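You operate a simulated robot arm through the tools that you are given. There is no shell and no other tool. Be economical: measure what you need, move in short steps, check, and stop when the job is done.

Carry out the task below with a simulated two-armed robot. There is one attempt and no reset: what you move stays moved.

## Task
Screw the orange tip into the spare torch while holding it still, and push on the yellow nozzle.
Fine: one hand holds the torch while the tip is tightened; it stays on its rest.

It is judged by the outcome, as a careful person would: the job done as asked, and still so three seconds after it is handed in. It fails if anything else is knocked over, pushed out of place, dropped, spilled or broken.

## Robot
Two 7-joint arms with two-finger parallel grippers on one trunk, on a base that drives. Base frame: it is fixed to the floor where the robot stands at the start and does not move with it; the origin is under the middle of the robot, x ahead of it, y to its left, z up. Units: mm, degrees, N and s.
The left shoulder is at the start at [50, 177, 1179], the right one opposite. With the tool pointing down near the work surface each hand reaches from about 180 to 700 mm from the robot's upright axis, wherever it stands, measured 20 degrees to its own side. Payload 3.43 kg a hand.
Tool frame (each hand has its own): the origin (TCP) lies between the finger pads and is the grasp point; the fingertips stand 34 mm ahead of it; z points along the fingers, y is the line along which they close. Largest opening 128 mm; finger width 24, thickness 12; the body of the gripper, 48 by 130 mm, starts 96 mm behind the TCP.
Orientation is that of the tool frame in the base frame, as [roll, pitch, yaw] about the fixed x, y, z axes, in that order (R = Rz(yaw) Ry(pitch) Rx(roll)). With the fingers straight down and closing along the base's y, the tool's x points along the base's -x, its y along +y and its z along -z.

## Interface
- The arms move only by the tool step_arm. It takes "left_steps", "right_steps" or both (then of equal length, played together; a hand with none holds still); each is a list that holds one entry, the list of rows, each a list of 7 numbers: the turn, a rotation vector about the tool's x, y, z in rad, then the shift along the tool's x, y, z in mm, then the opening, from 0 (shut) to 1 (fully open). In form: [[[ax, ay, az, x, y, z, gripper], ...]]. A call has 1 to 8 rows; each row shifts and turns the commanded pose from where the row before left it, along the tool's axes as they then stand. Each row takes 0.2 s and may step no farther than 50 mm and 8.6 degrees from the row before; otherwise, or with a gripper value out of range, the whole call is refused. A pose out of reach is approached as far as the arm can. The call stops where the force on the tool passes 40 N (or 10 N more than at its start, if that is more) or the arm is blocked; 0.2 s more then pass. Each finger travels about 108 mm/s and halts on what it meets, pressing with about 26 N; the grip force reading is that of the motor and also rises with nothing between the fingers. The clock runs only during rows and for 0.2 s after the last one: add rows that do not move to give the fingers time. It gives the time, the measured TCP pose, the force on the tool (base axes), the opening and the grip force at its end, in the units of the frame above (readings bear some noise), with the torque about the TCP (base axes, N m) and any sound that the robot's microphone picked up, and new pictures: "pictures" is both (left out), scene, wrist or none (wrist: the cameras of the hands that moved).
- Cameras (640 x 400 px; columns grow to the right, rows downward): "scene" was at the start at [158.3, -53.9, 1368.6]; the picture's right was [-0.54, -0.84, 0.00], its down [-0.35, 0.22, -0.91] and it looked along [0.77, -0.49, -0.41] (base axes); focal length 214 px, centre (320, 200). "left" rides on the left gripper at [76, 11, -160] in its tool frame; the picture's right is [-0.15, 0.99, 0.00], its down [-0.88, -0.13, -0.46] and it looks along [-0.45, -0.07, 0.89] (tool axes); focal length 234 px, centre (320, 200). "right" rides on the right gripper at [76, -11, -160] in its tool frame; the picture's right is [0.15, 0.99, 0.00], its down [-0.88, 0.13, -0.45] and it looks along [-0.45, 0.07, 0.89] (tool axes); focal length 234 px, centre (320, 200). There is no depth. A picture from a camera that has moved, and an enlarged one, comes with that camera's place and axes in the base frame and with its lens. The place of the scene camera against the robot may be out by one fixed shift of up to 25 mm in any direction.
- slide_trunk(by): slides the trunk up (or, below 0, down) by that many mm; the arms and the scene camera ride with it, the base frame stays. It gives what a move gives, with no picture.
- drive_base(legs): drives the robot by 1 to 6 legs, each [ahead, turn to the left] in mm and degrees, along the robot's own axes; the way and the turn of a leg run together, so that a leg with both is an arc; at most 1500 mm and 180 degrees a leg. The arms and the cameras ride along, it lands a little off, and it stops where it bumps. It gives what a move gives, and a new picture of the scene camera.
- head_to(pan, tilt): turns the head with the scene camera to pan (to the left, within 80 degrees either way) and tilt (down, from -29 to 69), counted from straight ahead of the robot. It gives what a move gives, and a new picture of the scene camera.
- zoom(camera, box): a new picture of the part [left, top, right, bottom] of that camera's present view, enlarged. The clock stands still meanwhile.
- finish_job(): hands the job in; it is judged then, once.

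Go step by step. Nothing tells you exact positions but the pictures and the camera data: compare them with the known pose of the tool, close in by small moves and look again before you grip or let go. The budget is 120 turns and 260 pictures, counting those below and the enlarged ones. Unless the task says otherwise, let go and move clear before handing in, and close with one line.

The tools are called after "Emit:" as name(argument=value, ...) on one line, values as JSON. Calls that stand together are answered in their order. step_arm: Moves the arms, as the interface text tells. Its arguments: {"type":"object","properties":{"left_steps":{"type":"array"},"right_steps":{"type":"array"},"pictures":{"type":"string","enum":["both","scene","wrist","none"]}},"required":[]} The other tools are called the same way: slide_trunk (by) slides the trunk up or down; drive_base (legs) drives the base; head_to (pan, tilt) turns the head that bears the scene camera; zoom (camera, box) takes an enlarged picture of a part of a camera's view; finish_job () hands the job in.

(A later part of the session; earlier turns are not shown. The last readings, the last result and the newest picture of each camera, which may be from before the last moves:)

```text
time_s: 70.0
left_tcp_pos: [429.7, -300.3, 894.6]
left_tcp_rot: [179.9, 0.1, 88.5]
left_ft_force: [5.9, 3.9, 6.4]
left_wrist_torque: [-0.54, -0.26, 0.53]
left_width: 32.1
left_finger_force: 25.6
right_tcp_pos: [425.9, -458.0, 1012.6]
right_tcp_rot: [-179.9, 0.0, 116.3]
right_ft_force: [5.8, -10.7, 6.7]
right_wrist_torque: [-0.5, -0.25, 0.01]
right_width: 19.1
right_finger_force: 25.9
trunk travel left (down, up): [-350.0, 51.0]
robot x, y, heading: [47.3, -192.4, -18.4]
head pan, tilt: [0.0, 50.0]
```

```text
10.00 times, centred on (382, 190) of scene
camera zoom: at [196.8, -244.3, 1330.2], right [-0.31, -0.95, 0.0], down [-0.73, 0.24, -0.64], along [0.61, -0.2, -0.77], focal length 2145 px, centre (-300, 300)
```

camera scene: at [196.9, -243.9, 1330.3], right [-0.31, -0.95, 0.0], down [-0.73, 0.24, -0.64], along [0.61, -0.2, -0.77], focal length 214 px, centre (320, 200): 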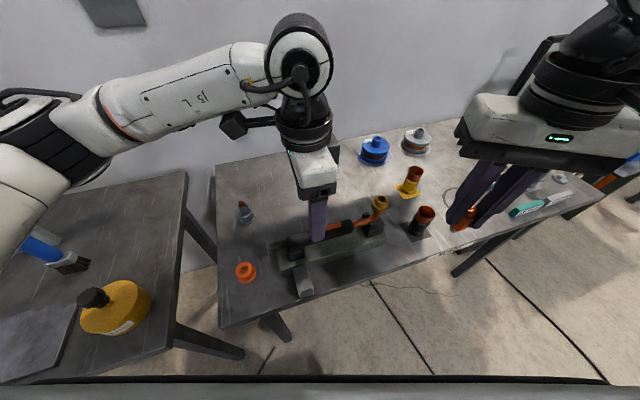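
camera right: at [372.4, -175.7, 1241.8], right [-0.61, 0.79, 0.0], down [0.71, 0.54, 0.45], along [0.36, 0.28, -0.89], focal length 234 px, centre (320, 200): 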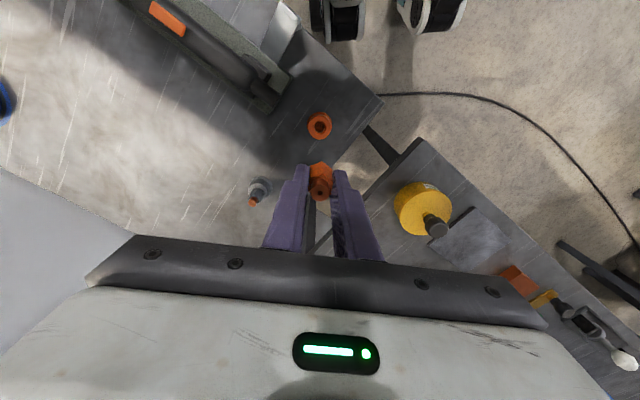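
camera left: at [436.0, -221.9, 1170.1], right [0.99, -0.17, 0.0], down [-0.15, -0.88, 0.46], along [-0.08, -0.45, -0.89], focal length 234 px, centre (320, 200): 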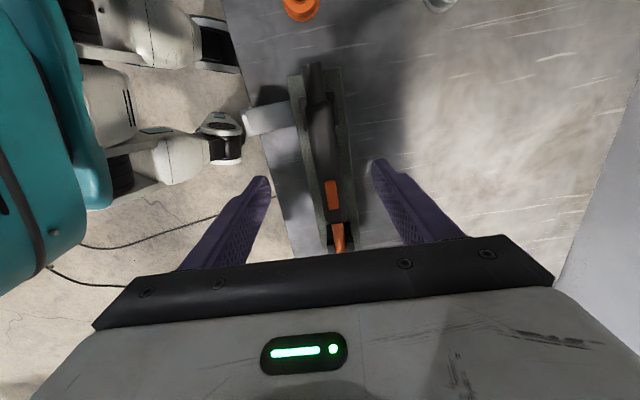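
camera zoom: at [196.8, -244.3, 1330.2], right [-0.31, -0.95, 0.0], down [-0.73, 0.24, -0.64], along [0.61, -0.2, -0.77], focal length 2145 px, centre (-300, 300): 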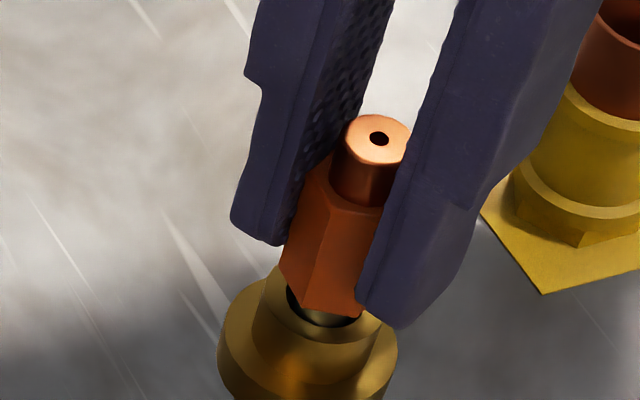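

The sideways force is along the tool's -x, so I'll shift that way to null it and look at the readings.

Emit:
step_arm(right_steps=[[[0, 0, 0, -0.8, 0, 0, 0.06], [0, 0, 0, -0.7, 0, 0, 0.06], [0, 0, 0, 0, 0, 0, 0.06]]], pictures="none")

Emit:
zoom(camera="right", box=[260, 110, 380, 185])

```text
time_s: 70.8
left_tcp_pos: [429.4, -300.1, 893.4]
left_tcp_rot: [179.8, 0.0, 88.6]
left_ft_force: [7.2, 1.0, 6.3]
left_wrist_torque: [0.18, 0.06, 0.65]
left_width: 32.1
left_finger_force: 25.9
right_tcp_pos: [426.9, -458.9, 1012.6]
right_tcp_rot: [-180.0, -0.2, 116.5]
right_ft_force: [0.3, -5.9, 5.0]
right_wrist_torque: [-0.24, -0.04, 0.02]
right_width: 18.9
right_finger_force: 26.2
trunk travel left (down, up): [-350.0, 51.0]
robot x, y, heading: [47.1, -195.0, -17.9]
head pan, tilt: [0.0, 50.0]
```

```text
5.33 times, centred on (320, 148) of right
camera zoom: at [381.5, -397.3, 1172.8], right [0.82, 0.57, 0.0], down [0.51, -0.73, 0.45], along [0.26, -0.37, -0.89], focal length 1249 px, centre (320, 480)
```

zoom: 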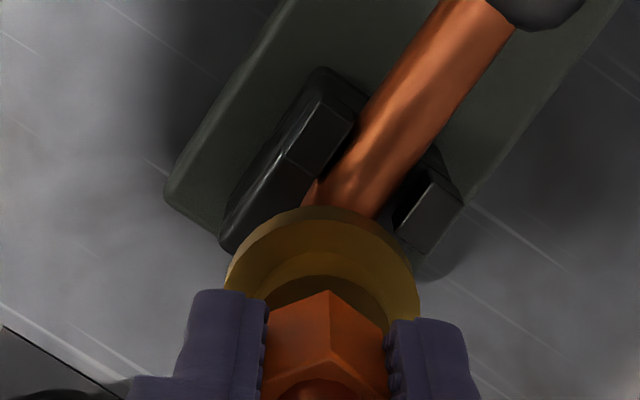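

Emit:
zoom(camera="right", box=[260, 140, 380, 215])

Emit:
zoom(camera="scene", box=[350, 170, 414, 210])

```text
5.33 times, centred on (320, 178) of right
camera zoom: at [381.5, -397.3, 1172.8], right [0.82, 0.57, 0.0], down [0.51, -0.73, 0.45], along [0.26, -0.37, -0.89], focal length 1249 px, centre (320, 320)
```

zoom: 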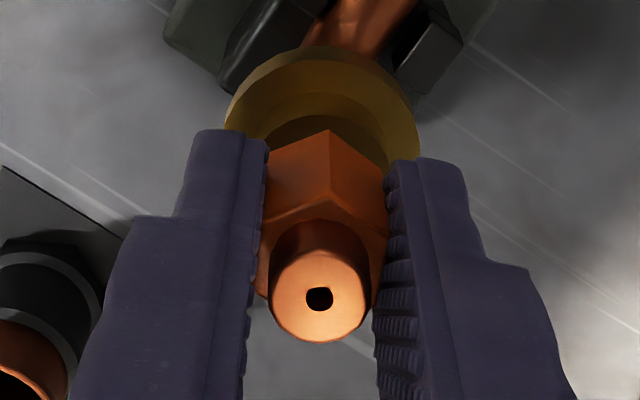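

```text
10.00 times, centred on (382, 190) of scene
camera zoom: at [196.7, -244.3, 1330.2], right [-0.31, -0.95, 0.0], down [-0.73, 0.24, -0.64], along [0.61, -0.2, -0.77], focal length 2145 px, centre (-300, 300)
```

zoom: 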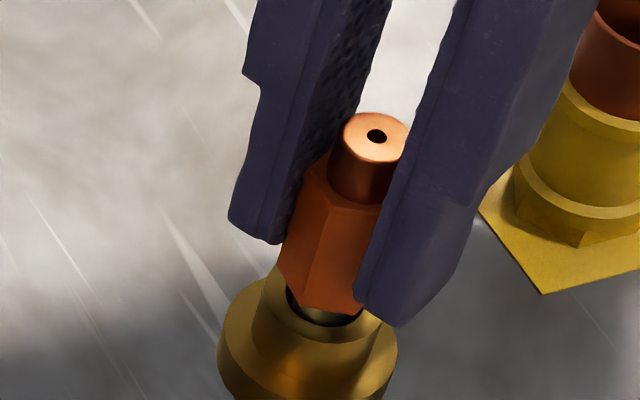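

Upward force dropped as it turned, which suggests it is feeding in. I'll continue turning in short lots with force checks.

Emit:
step_arm(right_steps=[[[0, 0, 0.14, -0.7, 0.35, 0.4, 0.06], [0, 0, 0.14, 0, 0.35, 0.4, 0.06], [0, 0, 0.14, 0, 0.35, 0.4, 0.06], [0, 0, 0.14, 0, 0.35, 0.4, 0.06], [0, 0, 0, 0, 0, 0, 0.06]]], pictures="none")

Emit:
zoom(camera="scene", box=[350, 170, 414, 210])

```text
time_s: 72.0
left_tcp_pos: [430.3, -300.2, 893.7]
left_tcp_rot: [179.9, 0.3, 88.5]
left_ft_force: [7.3, -0.9, 5.7]
left_wrist_torque: [0.43, 0.09, 0.66]
left_width: 32.4
left_finger_force: 25.9
right_tcp_pos: [428.7, -459.9, 1011.0]
right_tcp_rot: [-180.0, -0.2, 84.6]
right_ft_force: [0.1, -0.5, 0.0]
right_wrist_torque: [0.01, 0.0, -0.01]
right_width: 18.8
right_finger_force: 26.1
trunk travel left (down, up): [-350.0, 51.0]
robot x, y, heading: [45.3, -197.1, -18.4]
head pan, tilt: [0.0, 50.0]
```

```text
10.00 times, centred on (382, 190) of scene
camera zoom: at [197.0, -244.1, 1330.2], right [-0.31, -0.95, 0.0], down [-0.73, 0.24, -0.64], along [0.61, -0.2, -0.77], focal length 2145 px, centre (-300, 300)
```

zoom: 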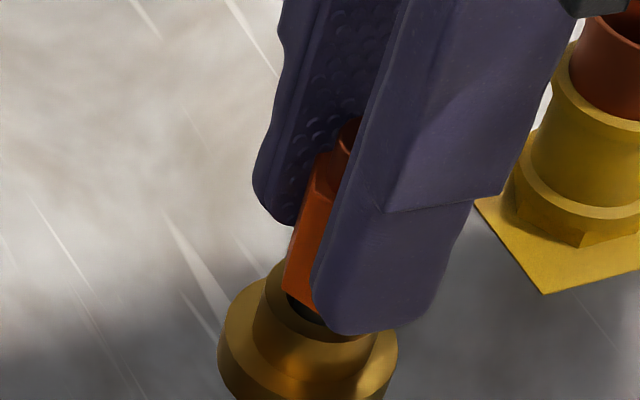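

Forces are all zero now, so the tip is centred and free in the bore. I'll lower until it meets something.

Emit:
step_arm(right_steps=[[[0, 0, 0, 0, 0, 1.5, 0.06], [0, 0, 0, 0, 0, 1.5, 0.06], [0, 0, 0, 0, 0, 1.5, 0.06], [0, 0, 0, 0, 0, 0, 0.06]]], pictures="none")

Emit:
zoom(camera="scene", box=[350, 170, 414, 210])

Emit:
zoom(camera="right", box=[260, 120, 380, 195])

```text
time_s: 73.0
left_tcp_pos: [429.2, -300.3, 894.2]
left_tcp_rot: [179.9, 0.2, 88.6]
left_ft_force: [7.1, -0.3, 4.3]
left_wrist_torque: [0.09, 0.03, 0.63]
left_width: 31.9
left_finger_force: 26.1
right_tcp_pos: [428.1, -460.9, 1007.2]
right_tcp_rot: [-180.0, 0.0, 84.7]
right_ft_force: [0.5, -0.2, -0.4]
right_wrist_torque: [0.02, 0.01, -0.01]
right_width: 19.0
right_finger_force: 25.5
trunk travel left (down, up): [-350.0, 51.0]
robot x, y, heading: [48.4, -195.0, -18.3]
head pan, tilt: [0.0, 50.0]
```

```text
10.00 times, centred on (382, 190) of scene
camera zoom: at [197.1, -244.0, 1330.2], right [-0.31, -0.95, 0.0], down [-0.73, 0.24, -0.64], along [0.61, -0.2, -0.77], focal length 2145 px, centre (-300, 300)
```

zoom: 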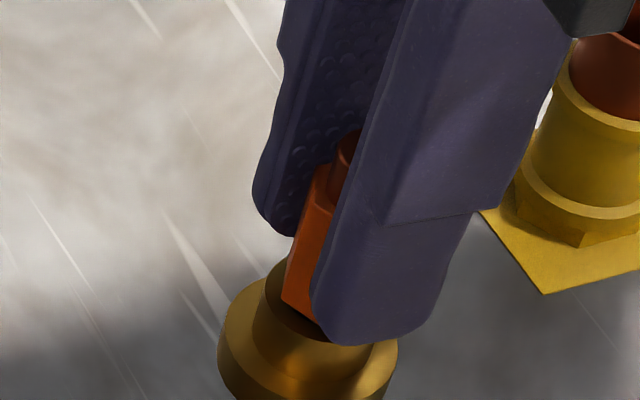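

```text
5.33 times, centred on (320, 158) of right
camera zoom: at [422.5, -384.9, 1167.0], right [1.0, 0.05, 0.0], down [0.05, -0.89, 0.45], along [0.02, -0.45, -0.89], focal length 1249 px, centre (320, 427)
```

zoom: 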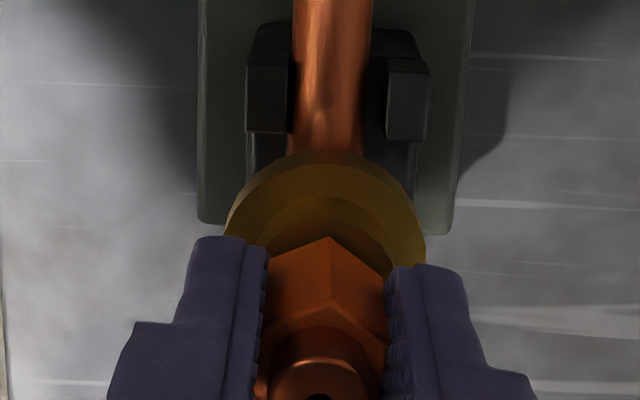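

Emit:
step_arm(right_steps=[[[0, 0, 0, 0, 0, 1.5, 0.06], [0, 0, 0, 0, 0, 1.5, 0.06], [0, 0, 0, 0, 0, 1, 0.06], [0, 0, 0, 0, 0, 0, 0.06]]], pictures="none")

Emit:
zoom(camera="scene", box=[350, 170, 414, 210])

```text
time_s: 74.0
left_tcp_pos: [429.9, -299.7, 894.9]
left_tcp_rot: [179.9, 0.1, 88.5]
left_ft_force: [5.9, -4.6, 0.6]
left_wrist_torque: [0.2, 0.02, 0.85]
left_width: 32.4
left_finger_force: 26.3
right_tcp_pos: [428.3, -459.6, 1005.3]
right_tcp_rot: [179.9, -0.3, 84.6]
right_ft_force: [-1.9, 0.8, 14.3]
right_wrist_torque: [0.07, 0.09, -0.01]
right_width: 18.9
right_finger_force: 25.6
trunk travel left (down, up): [-350.0, 51.0]
robot x, y, heading: [47.5, -194.1, -18.4]
head pan, tilt: [0.0, 50.0]
```

```text
10.00 times, centred on (382, 190) of scene
camera zoom: at [196.3, -243.8, 1330.4], right [-0.31, -0.95, 0.0], down [-0.73, 0.24, -0.64], along [0.61, -0.2, -0.77], focal length 2145 px, centre (-300, 300)
```

zoom: 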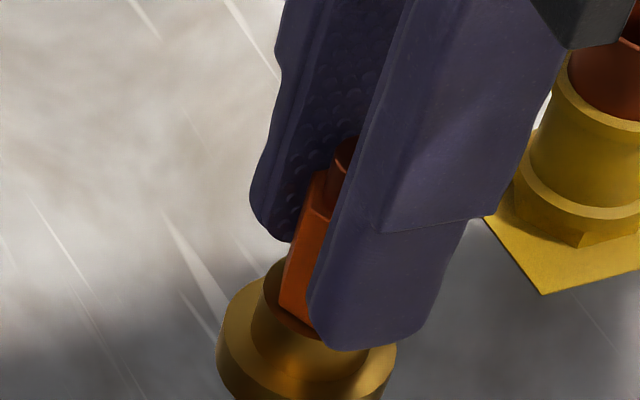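

Clean axial contact at 14 N. Now turning clockwise with light pressure, watching torque.

Emit:
step_arm(right_steps=[[[0, 0, 0.14, 0, 0.35, 0.2, 0.04], [0, 0, 0.14, 0, 0.35, 0.2, 0.04], [0, 0, 0.14, 0, 0.35, 0.2, 0.04], [0, 0, 0.14, 0, 0.35, 0.2, 0.04], [0, 0, 0.14, 0, 0.35, 0.2, 0.04]]], pictures="scene")

```text
time_s: 75.2
left_tcp_pos: [429.7, -300.1, 893.5]
left_tcp_rot: [179.9, 0.2, 88.6]
left_ft_force: [3.4, -5.8, 0.6]
left_wrist_torque: [0.42, -0.26, 0.48]
left_width: 32.4
left_finger_force: 25.4
right_tcp_pos: [428.6, -461.4, 1002.4]
right_tcp_rot: [-179.9, -0.2, 44.2]
right_ft_force: [4.9, 5.3, 13.8]
right_wrist_torque: [0.27, -0.26, 0.04]
right_width: 19.1
right_finger_force: 26.1
trunk travel left (down, up): [-350.0, 51.0]
robot x, y, heading: [46.3, -193.9, -18.1]
head pan, tilt: [0.0, 50.0]
camera scene: at [196.9, -243.6, 1330.3], right [-0.31, -0.95, 0.0], down [-0.73, 0.24, -0.64], along [0.61, -0.2, -0.77], focal length 214 px, centre (320, 200)
```

scene: 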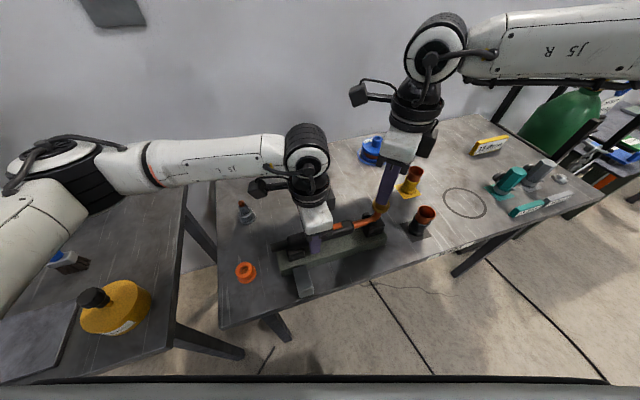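

It keeps advancing. I trim the sideways force and continue turning.

Emit:
step_arm(right_steps=[[[0, 0, 0.14, 1.2, 0.2, 0.2, 0.04], [0, 0, 0.14, 0, 0.2, 0.2, 0.04], [0, 0, 0.14, 0, 0.2, 0.2, 0.04], [0, 0, 0.14, 0, 0.2, 0.2, 0.04], [0, 0, 0.14, 0, 0.2, 0.2, 0.04]]], pictures="none")

Emit:
zoom(camera="scene", box=[350, 170, 414, 210])

```text
time_s: 76.4
left_tcp_pos: [430.0, -300.2, 893.2]
left_tcp_rot: [179.9, 0.3, 88.6]
left_ft_force: [3.9, -6.7, 0.6]
left_wrist_torque: [0.29, -0.3, 0.6]
left_width: 32.1
left_finger_force: 26.0
right_tcp_pos: [428.5, -462.1, 1002.1]
right_tcp_rot: [-179.9, 0.0, 4.2]
right_ft_force: [5.4, 6.5, 15.1]
right_wrist_torque: [0.31, -0.28, 0.0]
right_width: 18.9
right_finger_force: 26.0
right hand out of reach, approached as far as the arm can: row 1
trunk travel left (down, up): [-350.0, 51.0]
robot x, y, heading: [43.7, -192.6, -18.5]
head pan, tilt: [0.0, 50.0]
```

```text
10.00 times, centred on (382, 190) of scene
camera zoom: at [196.9, -243.5, 1330.3], right [-0.31, -0.95, 0.0], down [-0.73, 0.24, -0.64], along [0.61, -0.2, -0.77], focal length 2145 px, centre (-300, 300)
```

zoom: 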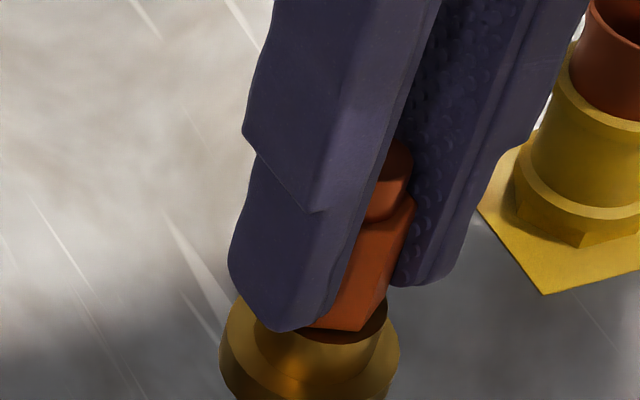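

Emit:
step_arm(right_steps=[[[0, 0, 0.14, 0.9, -0.9, 0.2, 0.04], [0, 0, 0.14, 0, 0, 0.3, 0.04], [0, 0, 0.14, 0, 0, 0.3, 0.04], [0, 0, 0.14, 0, 0, 0.3, 0.04], [0, 0, 0.14, 0, 0, 0.3, 0.04], [0, 0, 0.14, 0, 0, 0.3, 0.04]]], pictures="none")

Emit:
zoom(camera="scene", box=[350, 170, 414, 210])

```text
time_s: 77.8
left_tcp_pos: [429.6, -300.1, 893.1]
left_tcp_rot: [179.9, 0.1, 88.5]
left_ft_force: [6.3, -6.0, -0.9]
left_wrist_torque: [0.06, -0.12, 0.8]
left_width: 32.2
left_finger_force: 26.5
right_tcp_pos: [428.7, -462.7, 1000.8]
right_tcp_rot: [-179.9, 0.0, -43.9]
right_ft_force: [1.2, 3.7, 15.4]
right_wrist_torque: [0.21, -0.07, 0.04]
right_width: 18.9
right_finger_force: 26.4
trunk travel left (down, up): [-350.0, 51.0]
robot x, y, heading: [51.0, -191.1, -18.4]
head pan, tilt: [0.0, 50.0]
```

```text
10.00 times, centred on (382, 190) of scene
camera zoom: at [196.4, -243.6, 1330.4], right [-0.31, -0.95, 0.0], down [-0.73, 0.24, -0.64], along [0.61, -0.2, -0.77], focal length 2145 px, centre (-300, 300)
```

zoom: 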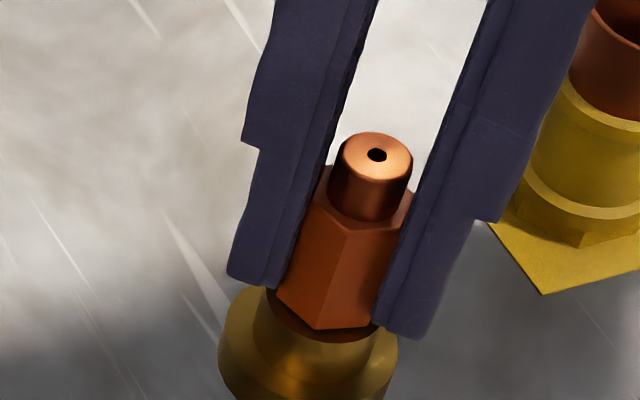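

The hex is nearly down on the rim and upright. Continuing to turn.

Emit:
step_arm(right_steps=[[[0, 0, 0.14, 0, 0, 0.3, 0.04], [0, 0, 0.14, 0, 0, 0.3, 0.04], [0, 0, 0.14, 0, 0, 0.3, 0.04], [0, 0, 0.14, 0, 0, 0.3, 0.04], [0, 0, 0.14, 0, 0, 0.3, 0.04], [0, 0, 0.14, 0, 0, 0.3, 0.04]]], pictures="none")

Emit:
zoom(camera="scene", box=[350, 170, 414, 210])

```text
time_s: 79.2
left_tcp_pos: [430.8, -300.1, 893.9]
left_tcp_rot: [179.9, 0.1, 88.6]
left_ft_force: [5.4, -1.5, 2.3]
left_wrist_torque: [-0.58, -0.27, 0.53]
left_width: 31.9
left_finger_force: 25.7
right_tcp_pos: [428.7, -462.5, 998.4]
right_tcp_rot: [179.9, 0.2, -92.0]
right_ft_force: [4.2, 2.5, 4.2]
right_wrist_torque: [0.07, -0.28, 0.29]
right_width: 21.7
right_finger_force: 26.4
trunk travel left (down, up): [-350.0, 51.0]
robot x, y, heading: [46.7, -193.7, -18.3]
head pan, tilt: [0.0, 50.0]
```

```text
10.00 times, centred on (382, 190) of scene
camera zoom: at [197.2, -243.6, 1330.2], right [-0.31, -0.95, 0.0], down [-0.73, 0.24, -0.64], along [0.61, -0.2, -0.77], focal length 2145 px, centre (-300, 300)
```

zoom: 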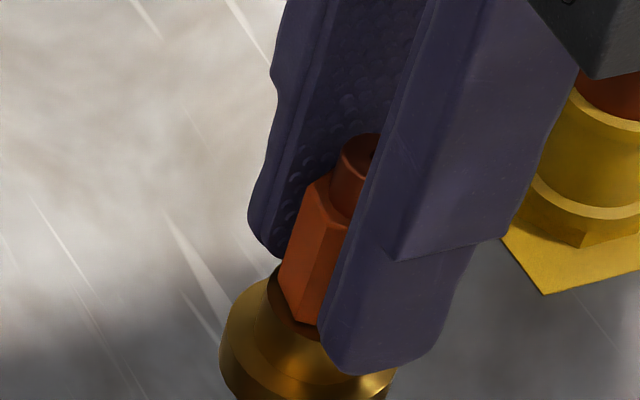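

The jaws cammed from the flats toward the corners (21.7 mm) with 0.29 N·m: the tip resisted. I'll open and look at how it sits.

Emit:
step_arm(right_steps=[[[0, 0, 0, 0, 0, 0, 0.2], [0, 0, 0, 0, 0, 0, 0.3], [0, 0, 0, 0, 0, -40, 0.4], [0, 0, 0, 0, 0, -45, 0.4]]], pictures="none")

Emit:
zoom(camera="scene", box=[350, 170, 414, 210])

Emit:
zoom(camera="right", box=[240, 90, 400, 190])

```text
time_s: 80.2
left_tcp_pos: [429.1, -300.2, 893.7]
left_tcp_rot: [180.0, 0.1, 88.6]
left_ft_force: [2.4, 1.1, 2.3]
left_wrist_torque: [-0.12, 0.03, 0.61]
left_width: 32.3
left_finger_force: 26.1
right_tcp_pos: [428.1, -461.8, 1081.7]
right_tcp_rot: [179.9, 0.2, -91.9]
right_ft_force: [0.1, 0.5, -0.5]
right_wrist_torque: [-0.01, 0.0, 0.02]
right_width: 51.2
right_finger_force: 0.1
trunk travel left (down, up): [-350.0, 51.0]
robot x, y, heading: [44.2, -191.2, -17.9]
head pan, tilt: [0.0, 50.0]
```

```text
10.00 times, centred on (382, 190) of scene
camera zoom: at [196.8, -243.9, 1330.2], right [-0.31, -0.95, 0.0], down [-0.73, 0.24, -0.64], along [0.61, -0.2, -0.77], focal length 2145 px, centre (-300, 300)
```

zoom: 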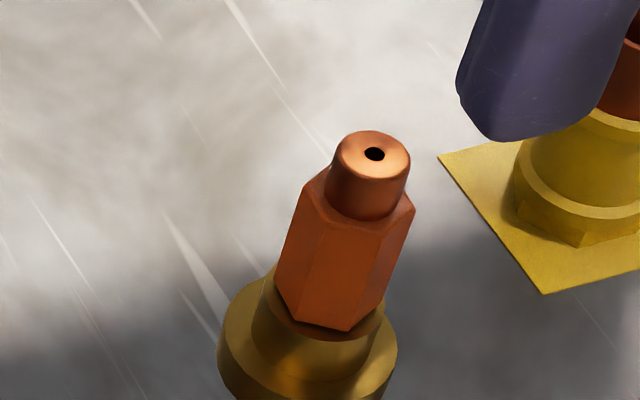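

```text
4.00 times, centred on (320, 140) of right
camera zoom: at [436.1, -538.7, 1241.6], right [-0.99, -0.11, 0.0], down [-0.1, 0.88, 0.46], along [-0.05, 0.45, -0.89], focal length 937 px, centre (320, 440)
```

zoom: 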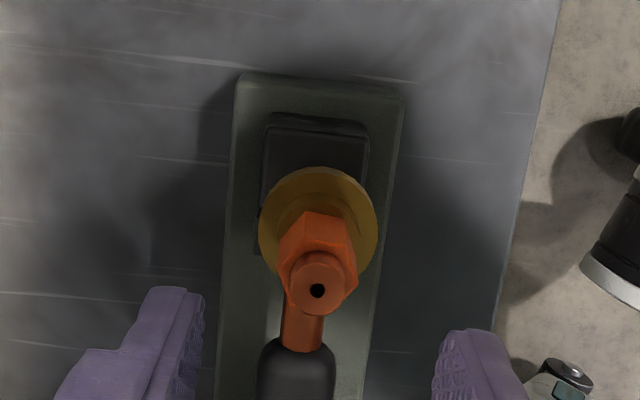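

The tip stands straight in the socket with the hex nearly on the rim, so it has caught. I'll ratchet back 94° to the next pair of flats, re-grip lower and tighten further.

Emit:
step_arm(right_steps=[[[0, 0, -0.137, 0, 0, 0, 0.4], [0, 0, -0.137, 0, 0, 0, 0.4], [0, 0, -0.137, 0, 0, 0, 0.4], [0, 0, -0.137, 0, 0, 0, 0.4], [0, 0, -0.137, 0, 0, 0, 0.4], [0, 0, -0.137, 0, 0, 0, 0.4], [0, 0, -0.137, 0, 0, 0, 0.4], [0, 0, -0.137, 0, 0, 0, 0.4]]], pictures="none")

Emit:
step_arm(right_steps=[[[0, 0, -0.137, 0, 0, 0, 0.4], [0, 0, -0.137, 0, 0, 0, 0.4], [0, 0, -0.137, 0, 0, 0, 0.4], [0, 0, -0.137, 0, 0, 0, 0.4], [0, 0, 0, 0, 0, 20, 0.4]]], pictures="wrist")

Emit:
zoom(camera="right", box=[240, 90, 400, 190])

```text
time_s: 82.0
left_tcp_pos: [429.9, -300.9, 892.9]
left_tcp_rot: [179.9, 0.1, 88.6]
left_ft_force: [1.3, 2.3, 0.3]
left_wrist_torque: [0.4, 0.08, 0.47]
left_width: 32.4
left_finger_force: 26.4
right_tcp_pos: [430.2, -462.9, 1083.9]
right_tcp_rot: [-179.9, 0.1, -29.0]
right_ft_force: [0.1, 0.4, -0.3]
right_wrist_torque: [0.02, -0.01, -0.02]
right_width: 50.9
right_finger_force: 0.2
trunk travel left (down, up): [-350.0, 51.0]
robot x, y, heading: [47.6, -195.4, -18.2]
head pan, tilt: [0.0, 50.0]
```

```text
time_s: 83.2
left_tcp_pos: [429.7, -300.1, 892.9]
left_tcp_rot: [179.9, 0.1, 88.5]
left_ft_force: [2.2, 2.8, -0.2]
left_wrist_torque: [0.42, 0.06, 0.45]
left_width: 32.1
left_finger_force: 26.0
right_tcp_pos: [429.0, -461.9, 1062.4]
right_tcp_rot: [-179.9, 0.0, 2.3]
right_ft_force: [-0.1, 0.1, -0.2]
right_wrist_torque: [-0.01, 0.03, -0.02]
right_width: 51.5
right_finger_force: 0.1
trunk travel left (down, up): [-350.0, 51.0]
robot x, y, heading: [48.9, -192.0, -17.8]
head pan, tilt: [0.0, 50.0]
camera right: at [503.6, -447.9, 1221.7], right [0.19, -0.98, 0.0], down [-0.87, -0.17, 0.46], along [-0.45, -0.09, -0.89], focal length 234 px, centre (320, 200)
```

right: 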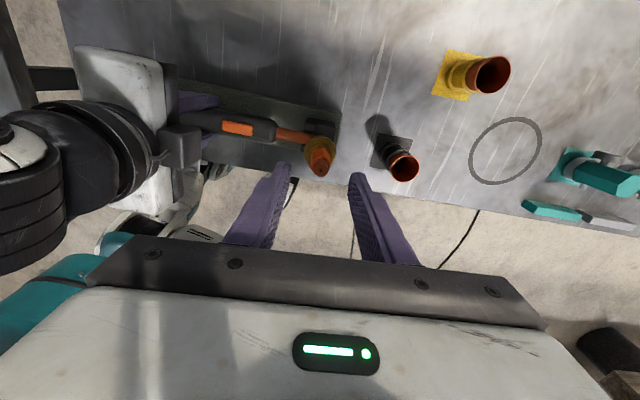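

```text
4.00 times, centred on (320, 140) of right
camera zoom: at [503.6, -447.9, 1221.7], right [0.19, -0.98, 0.0], down [-0.87, -0.17, 0.46], along [-0.45, -0.09, -0.89], focal length 937 px, centre (320, 440)
```

zoom: 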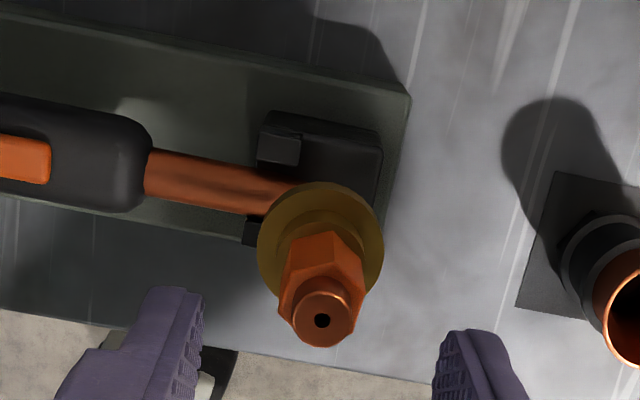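

Emit:
step_arm(right_steps=[[[0, 0, 0, -1.2, 1.2, 30, 0.4], [0, 0, 0, 0, 0, 20, 0.35], [0, 0, 0, 0, 0, 12, 0.3], [0, 0, 0, 0, 0, 0, 0.2], [0, 0, 0, 0, 0, 0, 0.1], [0, 0, 0, 0, 0, 0, 0.02], [0, 0, 0, 0, 0, 0, 0]]], pictures="none")

Emit:
zoom(camera="right", box=[260, 120, 380, 195])

Emit:
zoom(camera="scene", box=[350, 170, 414, 210])

```text
time_s: 84.8
left_tcp_pos: [430.9, -300.7, 893.7]
left_tcp_rot: [179.9, 0.2, 88.6]
left_ft_force: [3.3, -4.1, -0.4]
left_wrist_torque: [0.42, 0.08, 0.57]
left_width: 32.2
left_finger_force: 26.4
right_tcp_pos: [428.2, -462.2, 1000.6]
right_tcp_rot: [-179.9, 0.0, 2.4]
right_ft_force: [-0.2, 5.3, 0.1]
right_wrist_torque: [0.27, 0.06, 0.02]
right_width: 19.0
right_finger_force: 26.1
trunk travel left (down, up): [-350.0, 51.0]
robot x, y, heading: [48.5, -197.2, -18.1]
head pan, tilt: [0.0, 50.0]
```

```text
5.33 times, centred on (320, 158) of right
camera zoom: at [502.6, -449.2, 1160.0], right [0.19, -0.98, 0.0], down [-0.87, -0.17, 0.46], along [-0.45, -0.08, -0.89], focal length 1249 px, centre (320, 427)
```

zoom: 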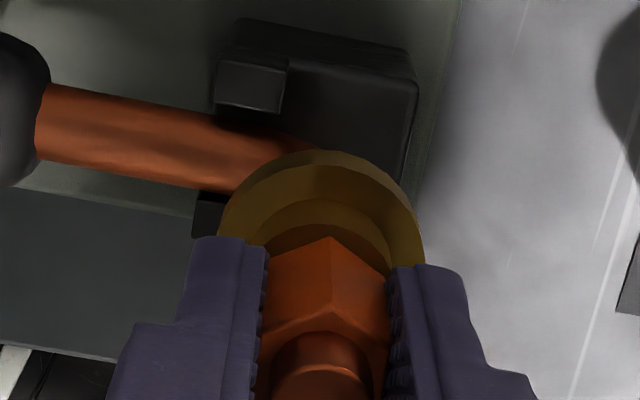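

```text
10.00 times, centred on (382, 190) of scene
camera zoom: at [197.2, -244.1, 1330.2], right [-0.31, -0.95, 0.0], down [-0.73, 0.24, -0.64], along [0.61, -0.2, -0.77], focal length 2145 px, centre (-300, 300)
```

zoom: 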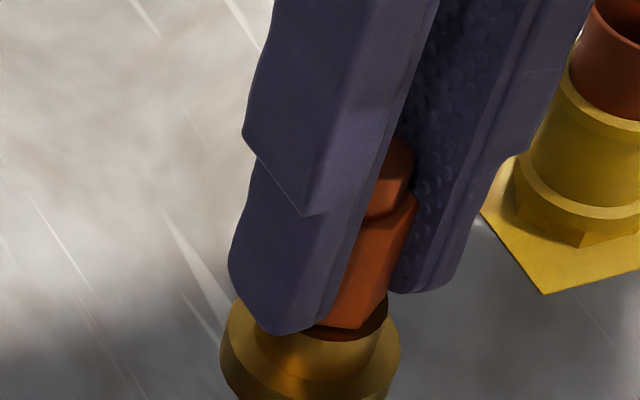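

Good grip on the flats. Turning on, with torque checks.

Emit:
step_arm(right_steps=[[[0, 0, 0.1, 0, -0.8, 0.8, 0], [0, 0, 0.14, 0, 0, 0.3, 0], [0, 0, 0.14, 0, 0, 0.3, 0], [0, 0, 0.14, 0, 0, 0.3, 0], [0, 0, 0.14, 0, 0, 0.3, 0]]], pictures="none")

Emit:
step_arm(right_steps=[[[0, 0, 0.14, 0, 0, 0.2, 0], [0, 0, 0.14, 0, 0, 0.2, 0], [0, 0, 0.14, 0, 0, 0.2, 0]]], pictures="none")

Emit:
zoom(camera="scene", box=[350, 170, 414, 210])

```text
time_s: 86.0
left_tcp_pos: [429.3, -301.7, 892.5]
left_tcp_rot: [180.0, 0.2, 88.5]
left_ft_force: [4.2, -7.4, 0.4]
left_wrist_torque: [0.22, -0.14, 0.55]
left_width: 32.1
left_finger_force: 26.5
right_tcp_pos: [428.7, -462.1, 999.0]
right_tcp_rot: [-179.9, 0.0, -35.7]
right_ft_force: [2.0, 6.0, 0.9]
right_wrist_torque: [0.31, -0.12, 0.14]
right_width: 21.3
right_finger_force: 26.1
trunk travel left (down, up): [-350.0, 51.0]
robot x, y, heading: [42.5, -194.4, -18.2]
head pan, tilt: [0.0, 50.0]
```

```text
time_s: 86.8
left_tcp_pos: [430.1, -301.3, 893.1]
left_tcp_rot: [179.9, 0.3, 88.5]
left_ft_force: [4.6, -7.2, 0.8]
left_wrist_torque: [-0.17, -0.21, 0.74]
left_width: 32.0
left_finger_force: 25.9
right_tcp_pos: [428.0, -464.2, 998.9]
right_tcp_rot: [-179.9, 0.2, -59.8]
right_ft_force: [3.5, 3.9, 0.1]
right_wrist_torque: [0.2, -0.19, -0.14]
right_width: 19.4
right_finger_force: 25.8
trunk travel left (down, up): [-350.0, 51.0]
robot x, y, heading: [48.9, -192.7, -18.3]
head pan, tilt: [0.0, 50.0]
```

```text
10.00 times, centred on (382, 190) of scene
camera zoom: at [197.6, -244.2, 1330.1], right [-0.31, -0.95, 0.0], down [-0.73, 0.24, -0.64], along [0.61, -0.2, -0.77], focal length 2145 px, centre (-300, 300)
```

zoom: 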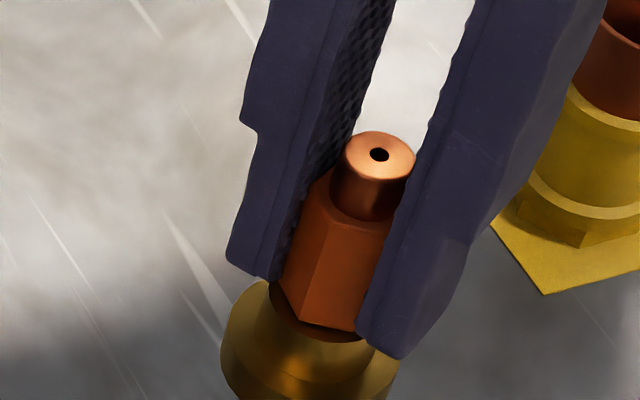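

The jaws slipped a full 60° past a hex that would not turn, so it is tight. I'll verify with a gentle 2 mm upward tug.

Emit:
step_arm(right_steps=[[[0, 0, 0, 0, 0, -1, 0], [0, 0, 0, 0, 0, -1, 0], [0, 0, 0, 0, 0, 0, 0]]], pictures="none")

Emit:
zoom(camera="scene", box=[350, 170, 414, 210])

```text
time_s: 87.6
left_tcp_pos: [430.6, -301.2, 892.7]
left_tcp_rot: [180.0, 0.2, 88.6]
left_ft_force: [3.2, -4.3, 5.3]
left_wrist_torque: [-0.74, -0.33, 0.59]
left_width: 32.1
left_finger_force: 26.0
right_tcp_pos: [428.3, -463.0, 1000.5]
right_tcp_rot: [180.0, 0.2, -59.6]
right_ft_force: [5.7, 5.1, -9.8]
right_wrist_torque: [0.24, -0.24, 0.02]
right_width: 18.8
right_finger_force: 25.9
trunk travel left (down, up): [-350.0, 51.0]
robot x, y, heading: [47.2, -194.9, -18.2]
head pan, tilt: [0.0, 50.0]
```

```text
10.00 times, centred on (382, 190) of scene
camera zoom: at [197.9, -244.3, 1330.0], right [-0.31, -0.95, 0.0], down [-0.73, 0.24, -0.64], along [0.61, -0.2, -0.77], focal length 2145 px, centre (-300, 300)
```

zoom: 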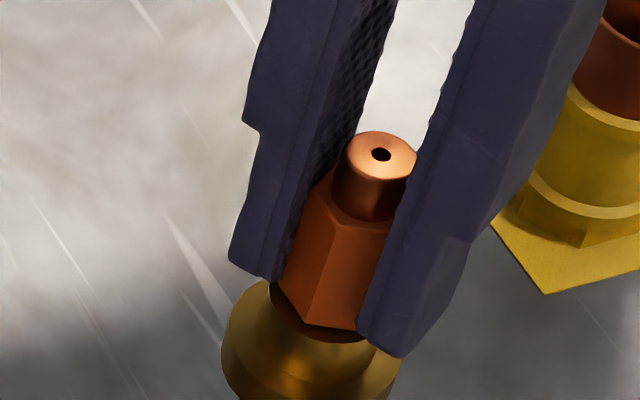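

The tip holds against the tug, so it is screwed in. I'll release it, rise, and move the right hand over to the yellow nozzle.

Emit:
step_arm(right_steps=[[[0, 0, 0, 0, 0, 0, 0.2], [0, 0, 0, 0, 0, 0, 0.35], [0, 0, 0, 0, 0, -45, 0.4], [0, 0, 0, 0, 0, -45, 0.5], [0, 0, 0, 0, 0, -20, 0.6]]], pictures="none")

Emit:
step_arm(right_steps=[[[0, 0, 0, 44, 0, 0, 0.6], [0, 0, 0, 44, 0, 0, 0.6], [0, 0, 0, 44, 0, 0, 0.6], [0, 0, 0, 44, 0, 0, 0.6], [0, 0, 0, 30, 0, 0, 0.6]]])

Emit:
zoom(camera="scene", box=[340, 150, 436, 210])

```text
time_s: 88.8
left_tcp_pos: [428.9, -300.3, 893.6]
left_tcp_rot: [179.8, 0.1, 88.6]
left_ft_force: [4.8, -2.2, 2.8]
left_wrist_torque: [0.38, 0.09, 0.71]
left_width: 32.2
left_finger_force: 26.4
right_tcp_pos: [426.7, -465.1, 1109.1]
right_tcp_rot: [-179.8, 0.1, -59.7]
right_ft_force: [-0.4, -0.6, 1.2]
right_wrist_torque: [0.0, 0.0, 0.0]
right_width: 76.6
right_finger_force: 0.0
right hand out of reach, approached as far as the arm can: row 5
trunk travel left (down, up): [-350.0, 51.0]
robot x, y, heading: [48.5, -189.4, -18.1]
head pan, tilt: [0.0, 50.0]
```

```text
time_s: 90.0
left_tcp_pos: [429.3, -301.0, 893.4]
left_tcp_rot: [179.9, 0.1, 88.5]
left_ft_force: [5.3, -0.8, 2.0]
left_wrist_torque: [0.62, 0.07, 0.57]
left_width: 32.3
left_finger_force: 26.2
right_tcp_pos: [502.0, -647.2, 1103.3]
right_tcp_rot: [-180.0, 0.0, -59.5]
right_ft_force: [1.0, 0.2, -0.3]
right_wrist_torque: [0.01, 0.02, 0.02]
right_width: 76.7
right_finger_force: 0.1
right hand out of reach, approached as far as the arm can: row 3, 4, 5
trunk travel left (down, up): [-350.0, 51.0]
robot x, y, heading: [44.4, -192.5, -18.1]
head pan, tilt: [0.0, 50.0]
camera scene: at [197.0, -244.3, 1330.2], right [-0.31, -0.95, 0.0], down [-0.73, 0.24, -0.64], along [0.61, -0.2, -0.77], focal length 214 px, centre (320, 200)
camera right: at [549.5, -707.8, 1262.3], right [-0.78, -0.63, 0.0], down [-0.56, 0.69, 0.46], along [-0.29, 0.36, -0.89], focal length 234 px, centre (320, 200)
```

scene: 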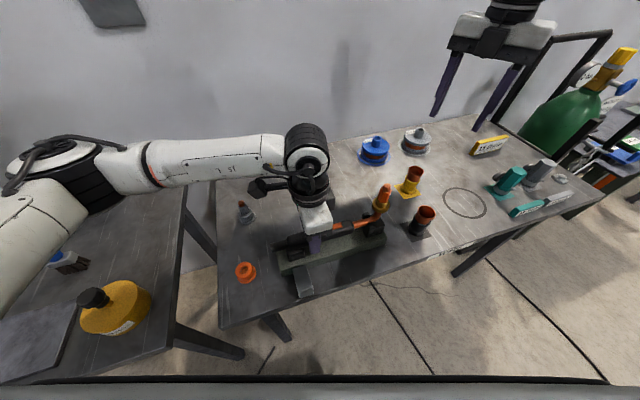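
right: 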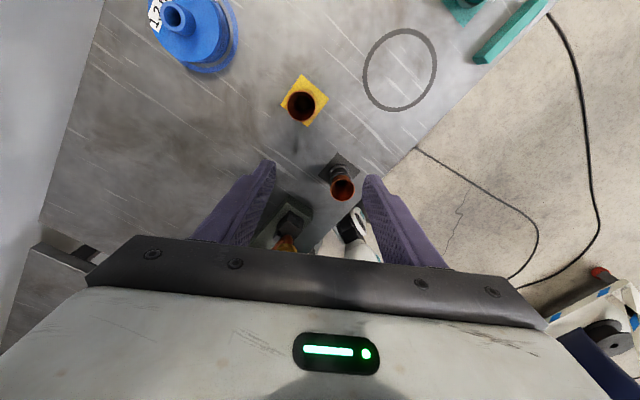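

```text
6.67 times, centred on (388, 180) of scene
camera zoom: at [197.0, -244.3, 1330.2], right [-0.31, -0.95, 0.0], down [-0.73, 0.24, -0.64], along [0.61, -0.2, -0.77], focal length 1430 px, centre (-133, 333)
```

zoom: 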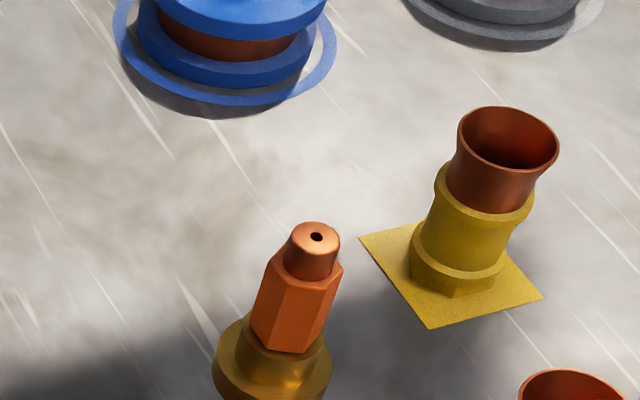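

The tip sits well. The nozzle is near the edge of reach (684 mm); I'll try lower down, where the reach is longer.

Emit:
step_arm(right_steps=[[[0, 0, 0, 0, 0, 40, 0.6], [0, 0, 0, 0, 0, 40, 0.6], [0, 0, 0, 0, 0, 40, 0.6], [0, 0, 0, 15, -15, 0, 0.6], [0, 0, 0, 15, -15, 0, 0.6], [0, 0, 0, 0, 0, 0, 0.6]]], pictures="wrist")

```text
time_s: 91.4
left_tcp_pos: [429.7, -300.6, 893.0]
left_tcp_rot: [179.9, 0.0, 88.5]
left_ft_force: [3.7, 0.4, 2.2]
left_wrist_torque: [0.35, 0.08, 0.69]
left_width: 32.5
left_finger_force: 25.9
right_tcp_pos: [503.9, -658.5, 990.4]
right_tcp_rot: [-180.0, 0.0, -59.6]
right_ft_force: [0.2, -0.5, -1.2]
right_wrist_torque: [0.02, 0.05, -0.03]
right_width: 76.9
right_finger_force: 0.0
right hand out of reach, approached as far as the arm can: row 4, 5
trunk travel left (down, up): [-350.0, 51.0]
robot x, y, heading: [46.7, -195.0, -18.1]
head pan, tilt: [0.0, 50.0]
camera right: at [551.6, -719.8, 1149.8], right [-0.78, -0.63, 0.0], down [-0.56, 0.69, 0.46], along [-0.29, 0.36, -0.89], focal length 234 px, centre (320, 200)
```

right: 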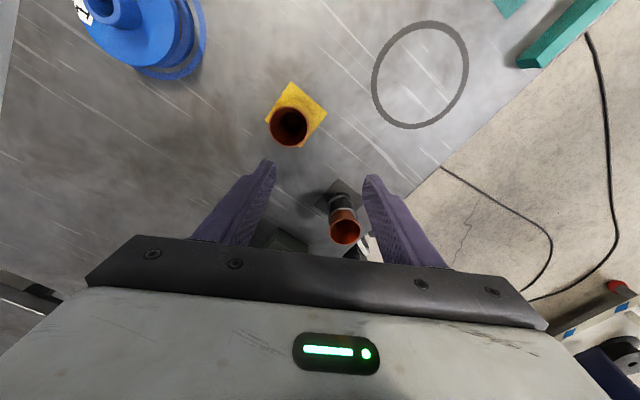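

About 40 mm short. I'll release the torch (it stays on its rest), raise both hands and reposition the base to fetch the nozzle.

Emit:
step_arm(left_steps=[[[0, 0, 0, 0, 0, 0, 0.35], [0, 0, 0, 0, 0, 0, 0.5], [0, 0, 0, 0, 0, -45, 0.5], [0, 0, 0, 0, 0, -45, 0.5], [0, 0, 0, 0, 0, -45, 0.5], [0, 0, 0, 0, 0, -45, 0.5], [0, 0, 0, 0, 0, -45, 0.5], [0, 0, 0, 0, 0, 0, 0.5]]], right_steps=[[[0, 0, 0, 0, 0, 0, 0.6], [0, 0, 0, -10, 5, -40, 0.6], [0, 0, 0, -20, 0, -40, 0.6], [0, 0, 0, -20, 0, -40, 0.6], [0, 0, 0, -20, 0, 0, 0.6], [0, 0, 0, 0, 0, 0, 0.6], [0, 0, 0, 0, 0, 0, 0.6], [0, 0, 0, 0, 0, 0, 0.6]]], pictures="scene")

Emit:
zoom(camera="scene", box=[260, 150, 452, 270])

```text
time_s: 93.2
left_tcp_pos: [430.0, -297.7, 1118.6]
left_tcp_rot: [180.0, 0.2, 88.5]
left_ft_force: [0.2, 0.5, -0.3]
left_wrist_torque: [-0.03, -0.01, 0.0]
left_width: 63.9
left_finger_force: 0.0
right_tcp_pos: [461.5, -602.1, 1112.3]
right_tcp_rot: [-180.0, 0.1, -59.6]
right_ft_force: [-0.2, 0.2, 0.6]
right_wrist_torque: [0.01, -0.01, 0.01]
right_width: 77.2
right_finger_force: 0.1
trunk travel left (down, up): [-350.0, 51.0]
robot x, y, heading: [43.5, -193.2, -18.3]
head pan, tilt: [0.0, 50.0]
camera scene: at [196.8, -244.0, 1330.2], right [-0.31, -0.95, 0.0], down [-0.73, 0.24, -0.64], along [0.61, -0.2, -0.77], focal length 214 px, centre (320, 200)
```

scene: 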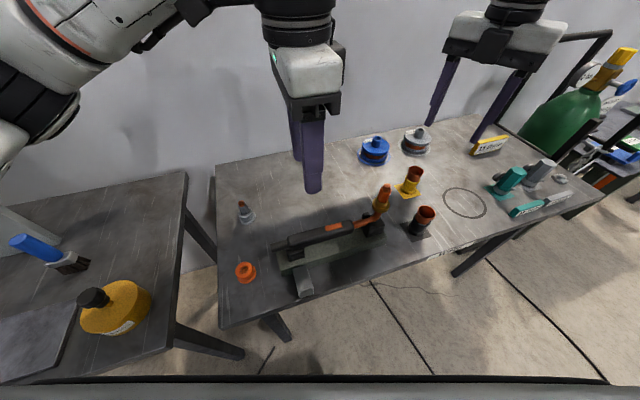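

```text
3.33 times, centred on (356, 210) of scene
camera zoom: at [196.8, -244.0, 1330.2], right [-0.31, -0.95, 0.0], down [-0.73, 0.24, -0.64], along [0.61, -0.2, -0.77], focal length 715 px, centre (200, 167)
```

zoom: 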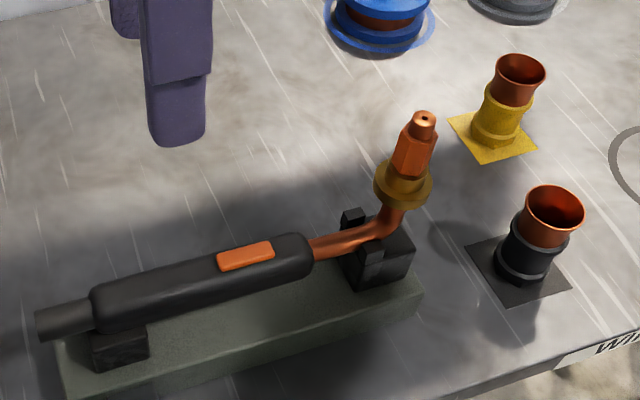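

The torch rests undisturbed with the tip upright. Now repositioning the base.

Emit:
drive_base(legs=[[0, -72], [120, 0], [0, 90]])

```text
time_s: 101.4
left_tcp_pos: [442.0, -295.4, 1117.2]
left_tcp_rot: [180.0, 0.2, 106.0]
left_ft_force: [0.4, 0.3, 0.0]
left_wrist_torque: [-0.01, 0.04, 0.01]
left_width: 64.0
left_finger_force: 0.0
right_tcp_pos: [564.7, -575.5, 1112.2]
right_tcp_rot: [-180.0, 0.1, -42.1]
right_ft_force: [0.6, 0.2, 0.3]
right_wrist_torque: [0.0, -0.03, 0.0]
right_width: 76.8
right_finger_force: 0.0
trunk travel left (down, up): [-350.0, 51.0]
robot x, y, heading: [43.5, -311.7, -0.9]
head pan, tilt: [0.0, 50.0]
camera scene: at [202.8, -317.9, 1330.3], right [-0.01, -1.0, 0.0], down [-0.77, 0.01, -0.64], along [0.64, -0.01, -0.77], focal length 214 px, centre (320, 200)
```

scene: 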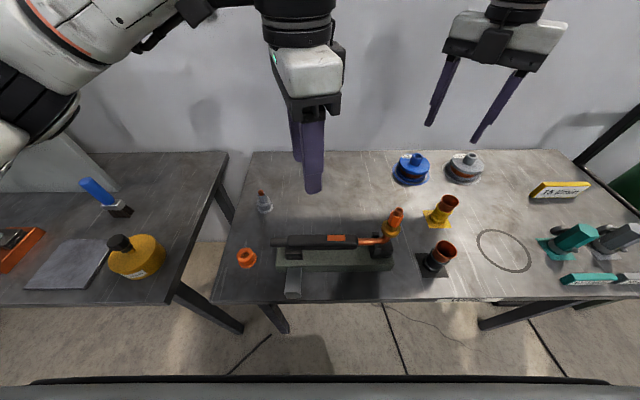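

Emit:
step_arm(right_steps=[[[0, 0, 0, 21, 38, 0, 0.6], [0, 0, 0, 21, 38, 10, 0.6], [0, 0, 0, 0, 0, 45, 0.6], [0, 0, 0, 0, 0, 45, 0.6], [0, 0, 0, 0, 0, 0, 0.6]]], pictures="wrist")

Emit:
zoom(camera="right", box=[220, 80, 420, 205])

Emit:
zoom(camera="scene", box=[390, 170, 486, 230])

```text
time_s: 102.6
left_tcp_pos: [441.9, -295.5, 1118.6]
left_tcp_rot: [179.9, 0.2, 105.9]
left_ft_force: [0.5, 0.3, 0.3]
left_wrist_torque: [-0.03, 0.0, 0.0]
left_width: 63.8
left_finger_force: 0.2
right_tcp_pos: [546.7, -659.9, 1014.0]
right_tcp_rot: [180.0, 0.0, -42.1]
right_ft_force: [0.4, -0.3, -0.7]
right_wrist_torque: [0.0, 0.01, -0.01]
right_width: 77.0
right_finger_force: 0.1
trunk travel left (down, up): [-350.0, 51.0]
robot x, y, heading: [48.9, -311.4, -0.6]
head pan, tilt: [0.0, 50.0]
camera right: at [608.3, -703.5, 1173.2], right [-0.55, -0.83, 0.0], down [-0.74, 0.49, 0.46], along [-0.38, 0.25, -0.89], focal length 234 px, centre (320, 200)
```

right: 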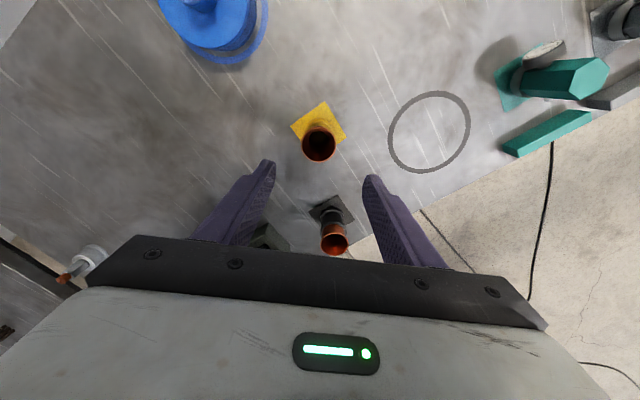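

```text
3.20 times, centred on (320, 142) of right
camera zoom: at [608.3, -703.5, 1173.2], right [-0.55, -0.83, 0.0], down [-0.74, 0.49, 0.46], along [-0.38, 0.25, -0.89], focal length 749 px, centre (320, 384)
```

zoom: 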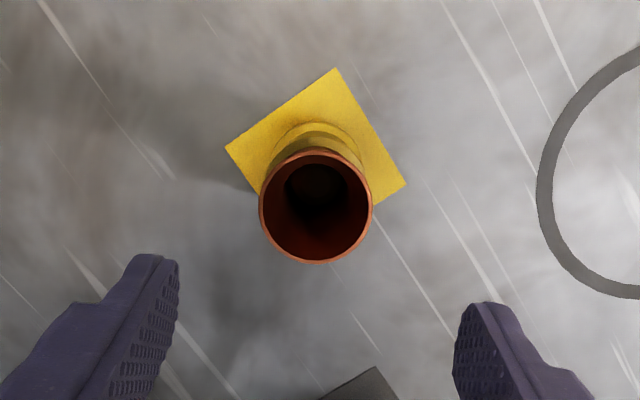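

```text
6.67 times, centred on (438, 200) of scene
camera zoom: at [202.6, -317.9, 1330.3], right [-0.01, -1.0, 0.0], down [-0.77, 0.01, -0.64], along [0.64, -0.01, -0.77], focal length 1430 px, centre (-467, 200)
```

zoom: 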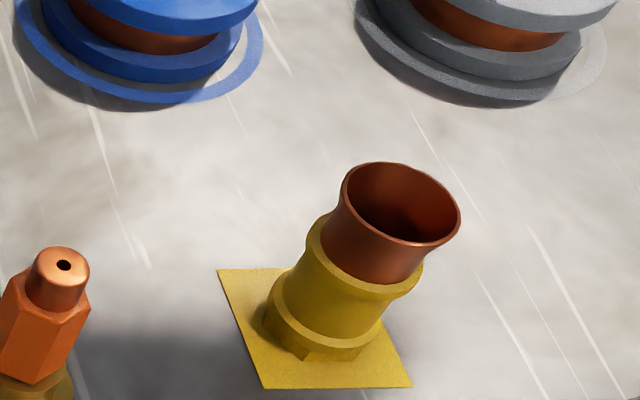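

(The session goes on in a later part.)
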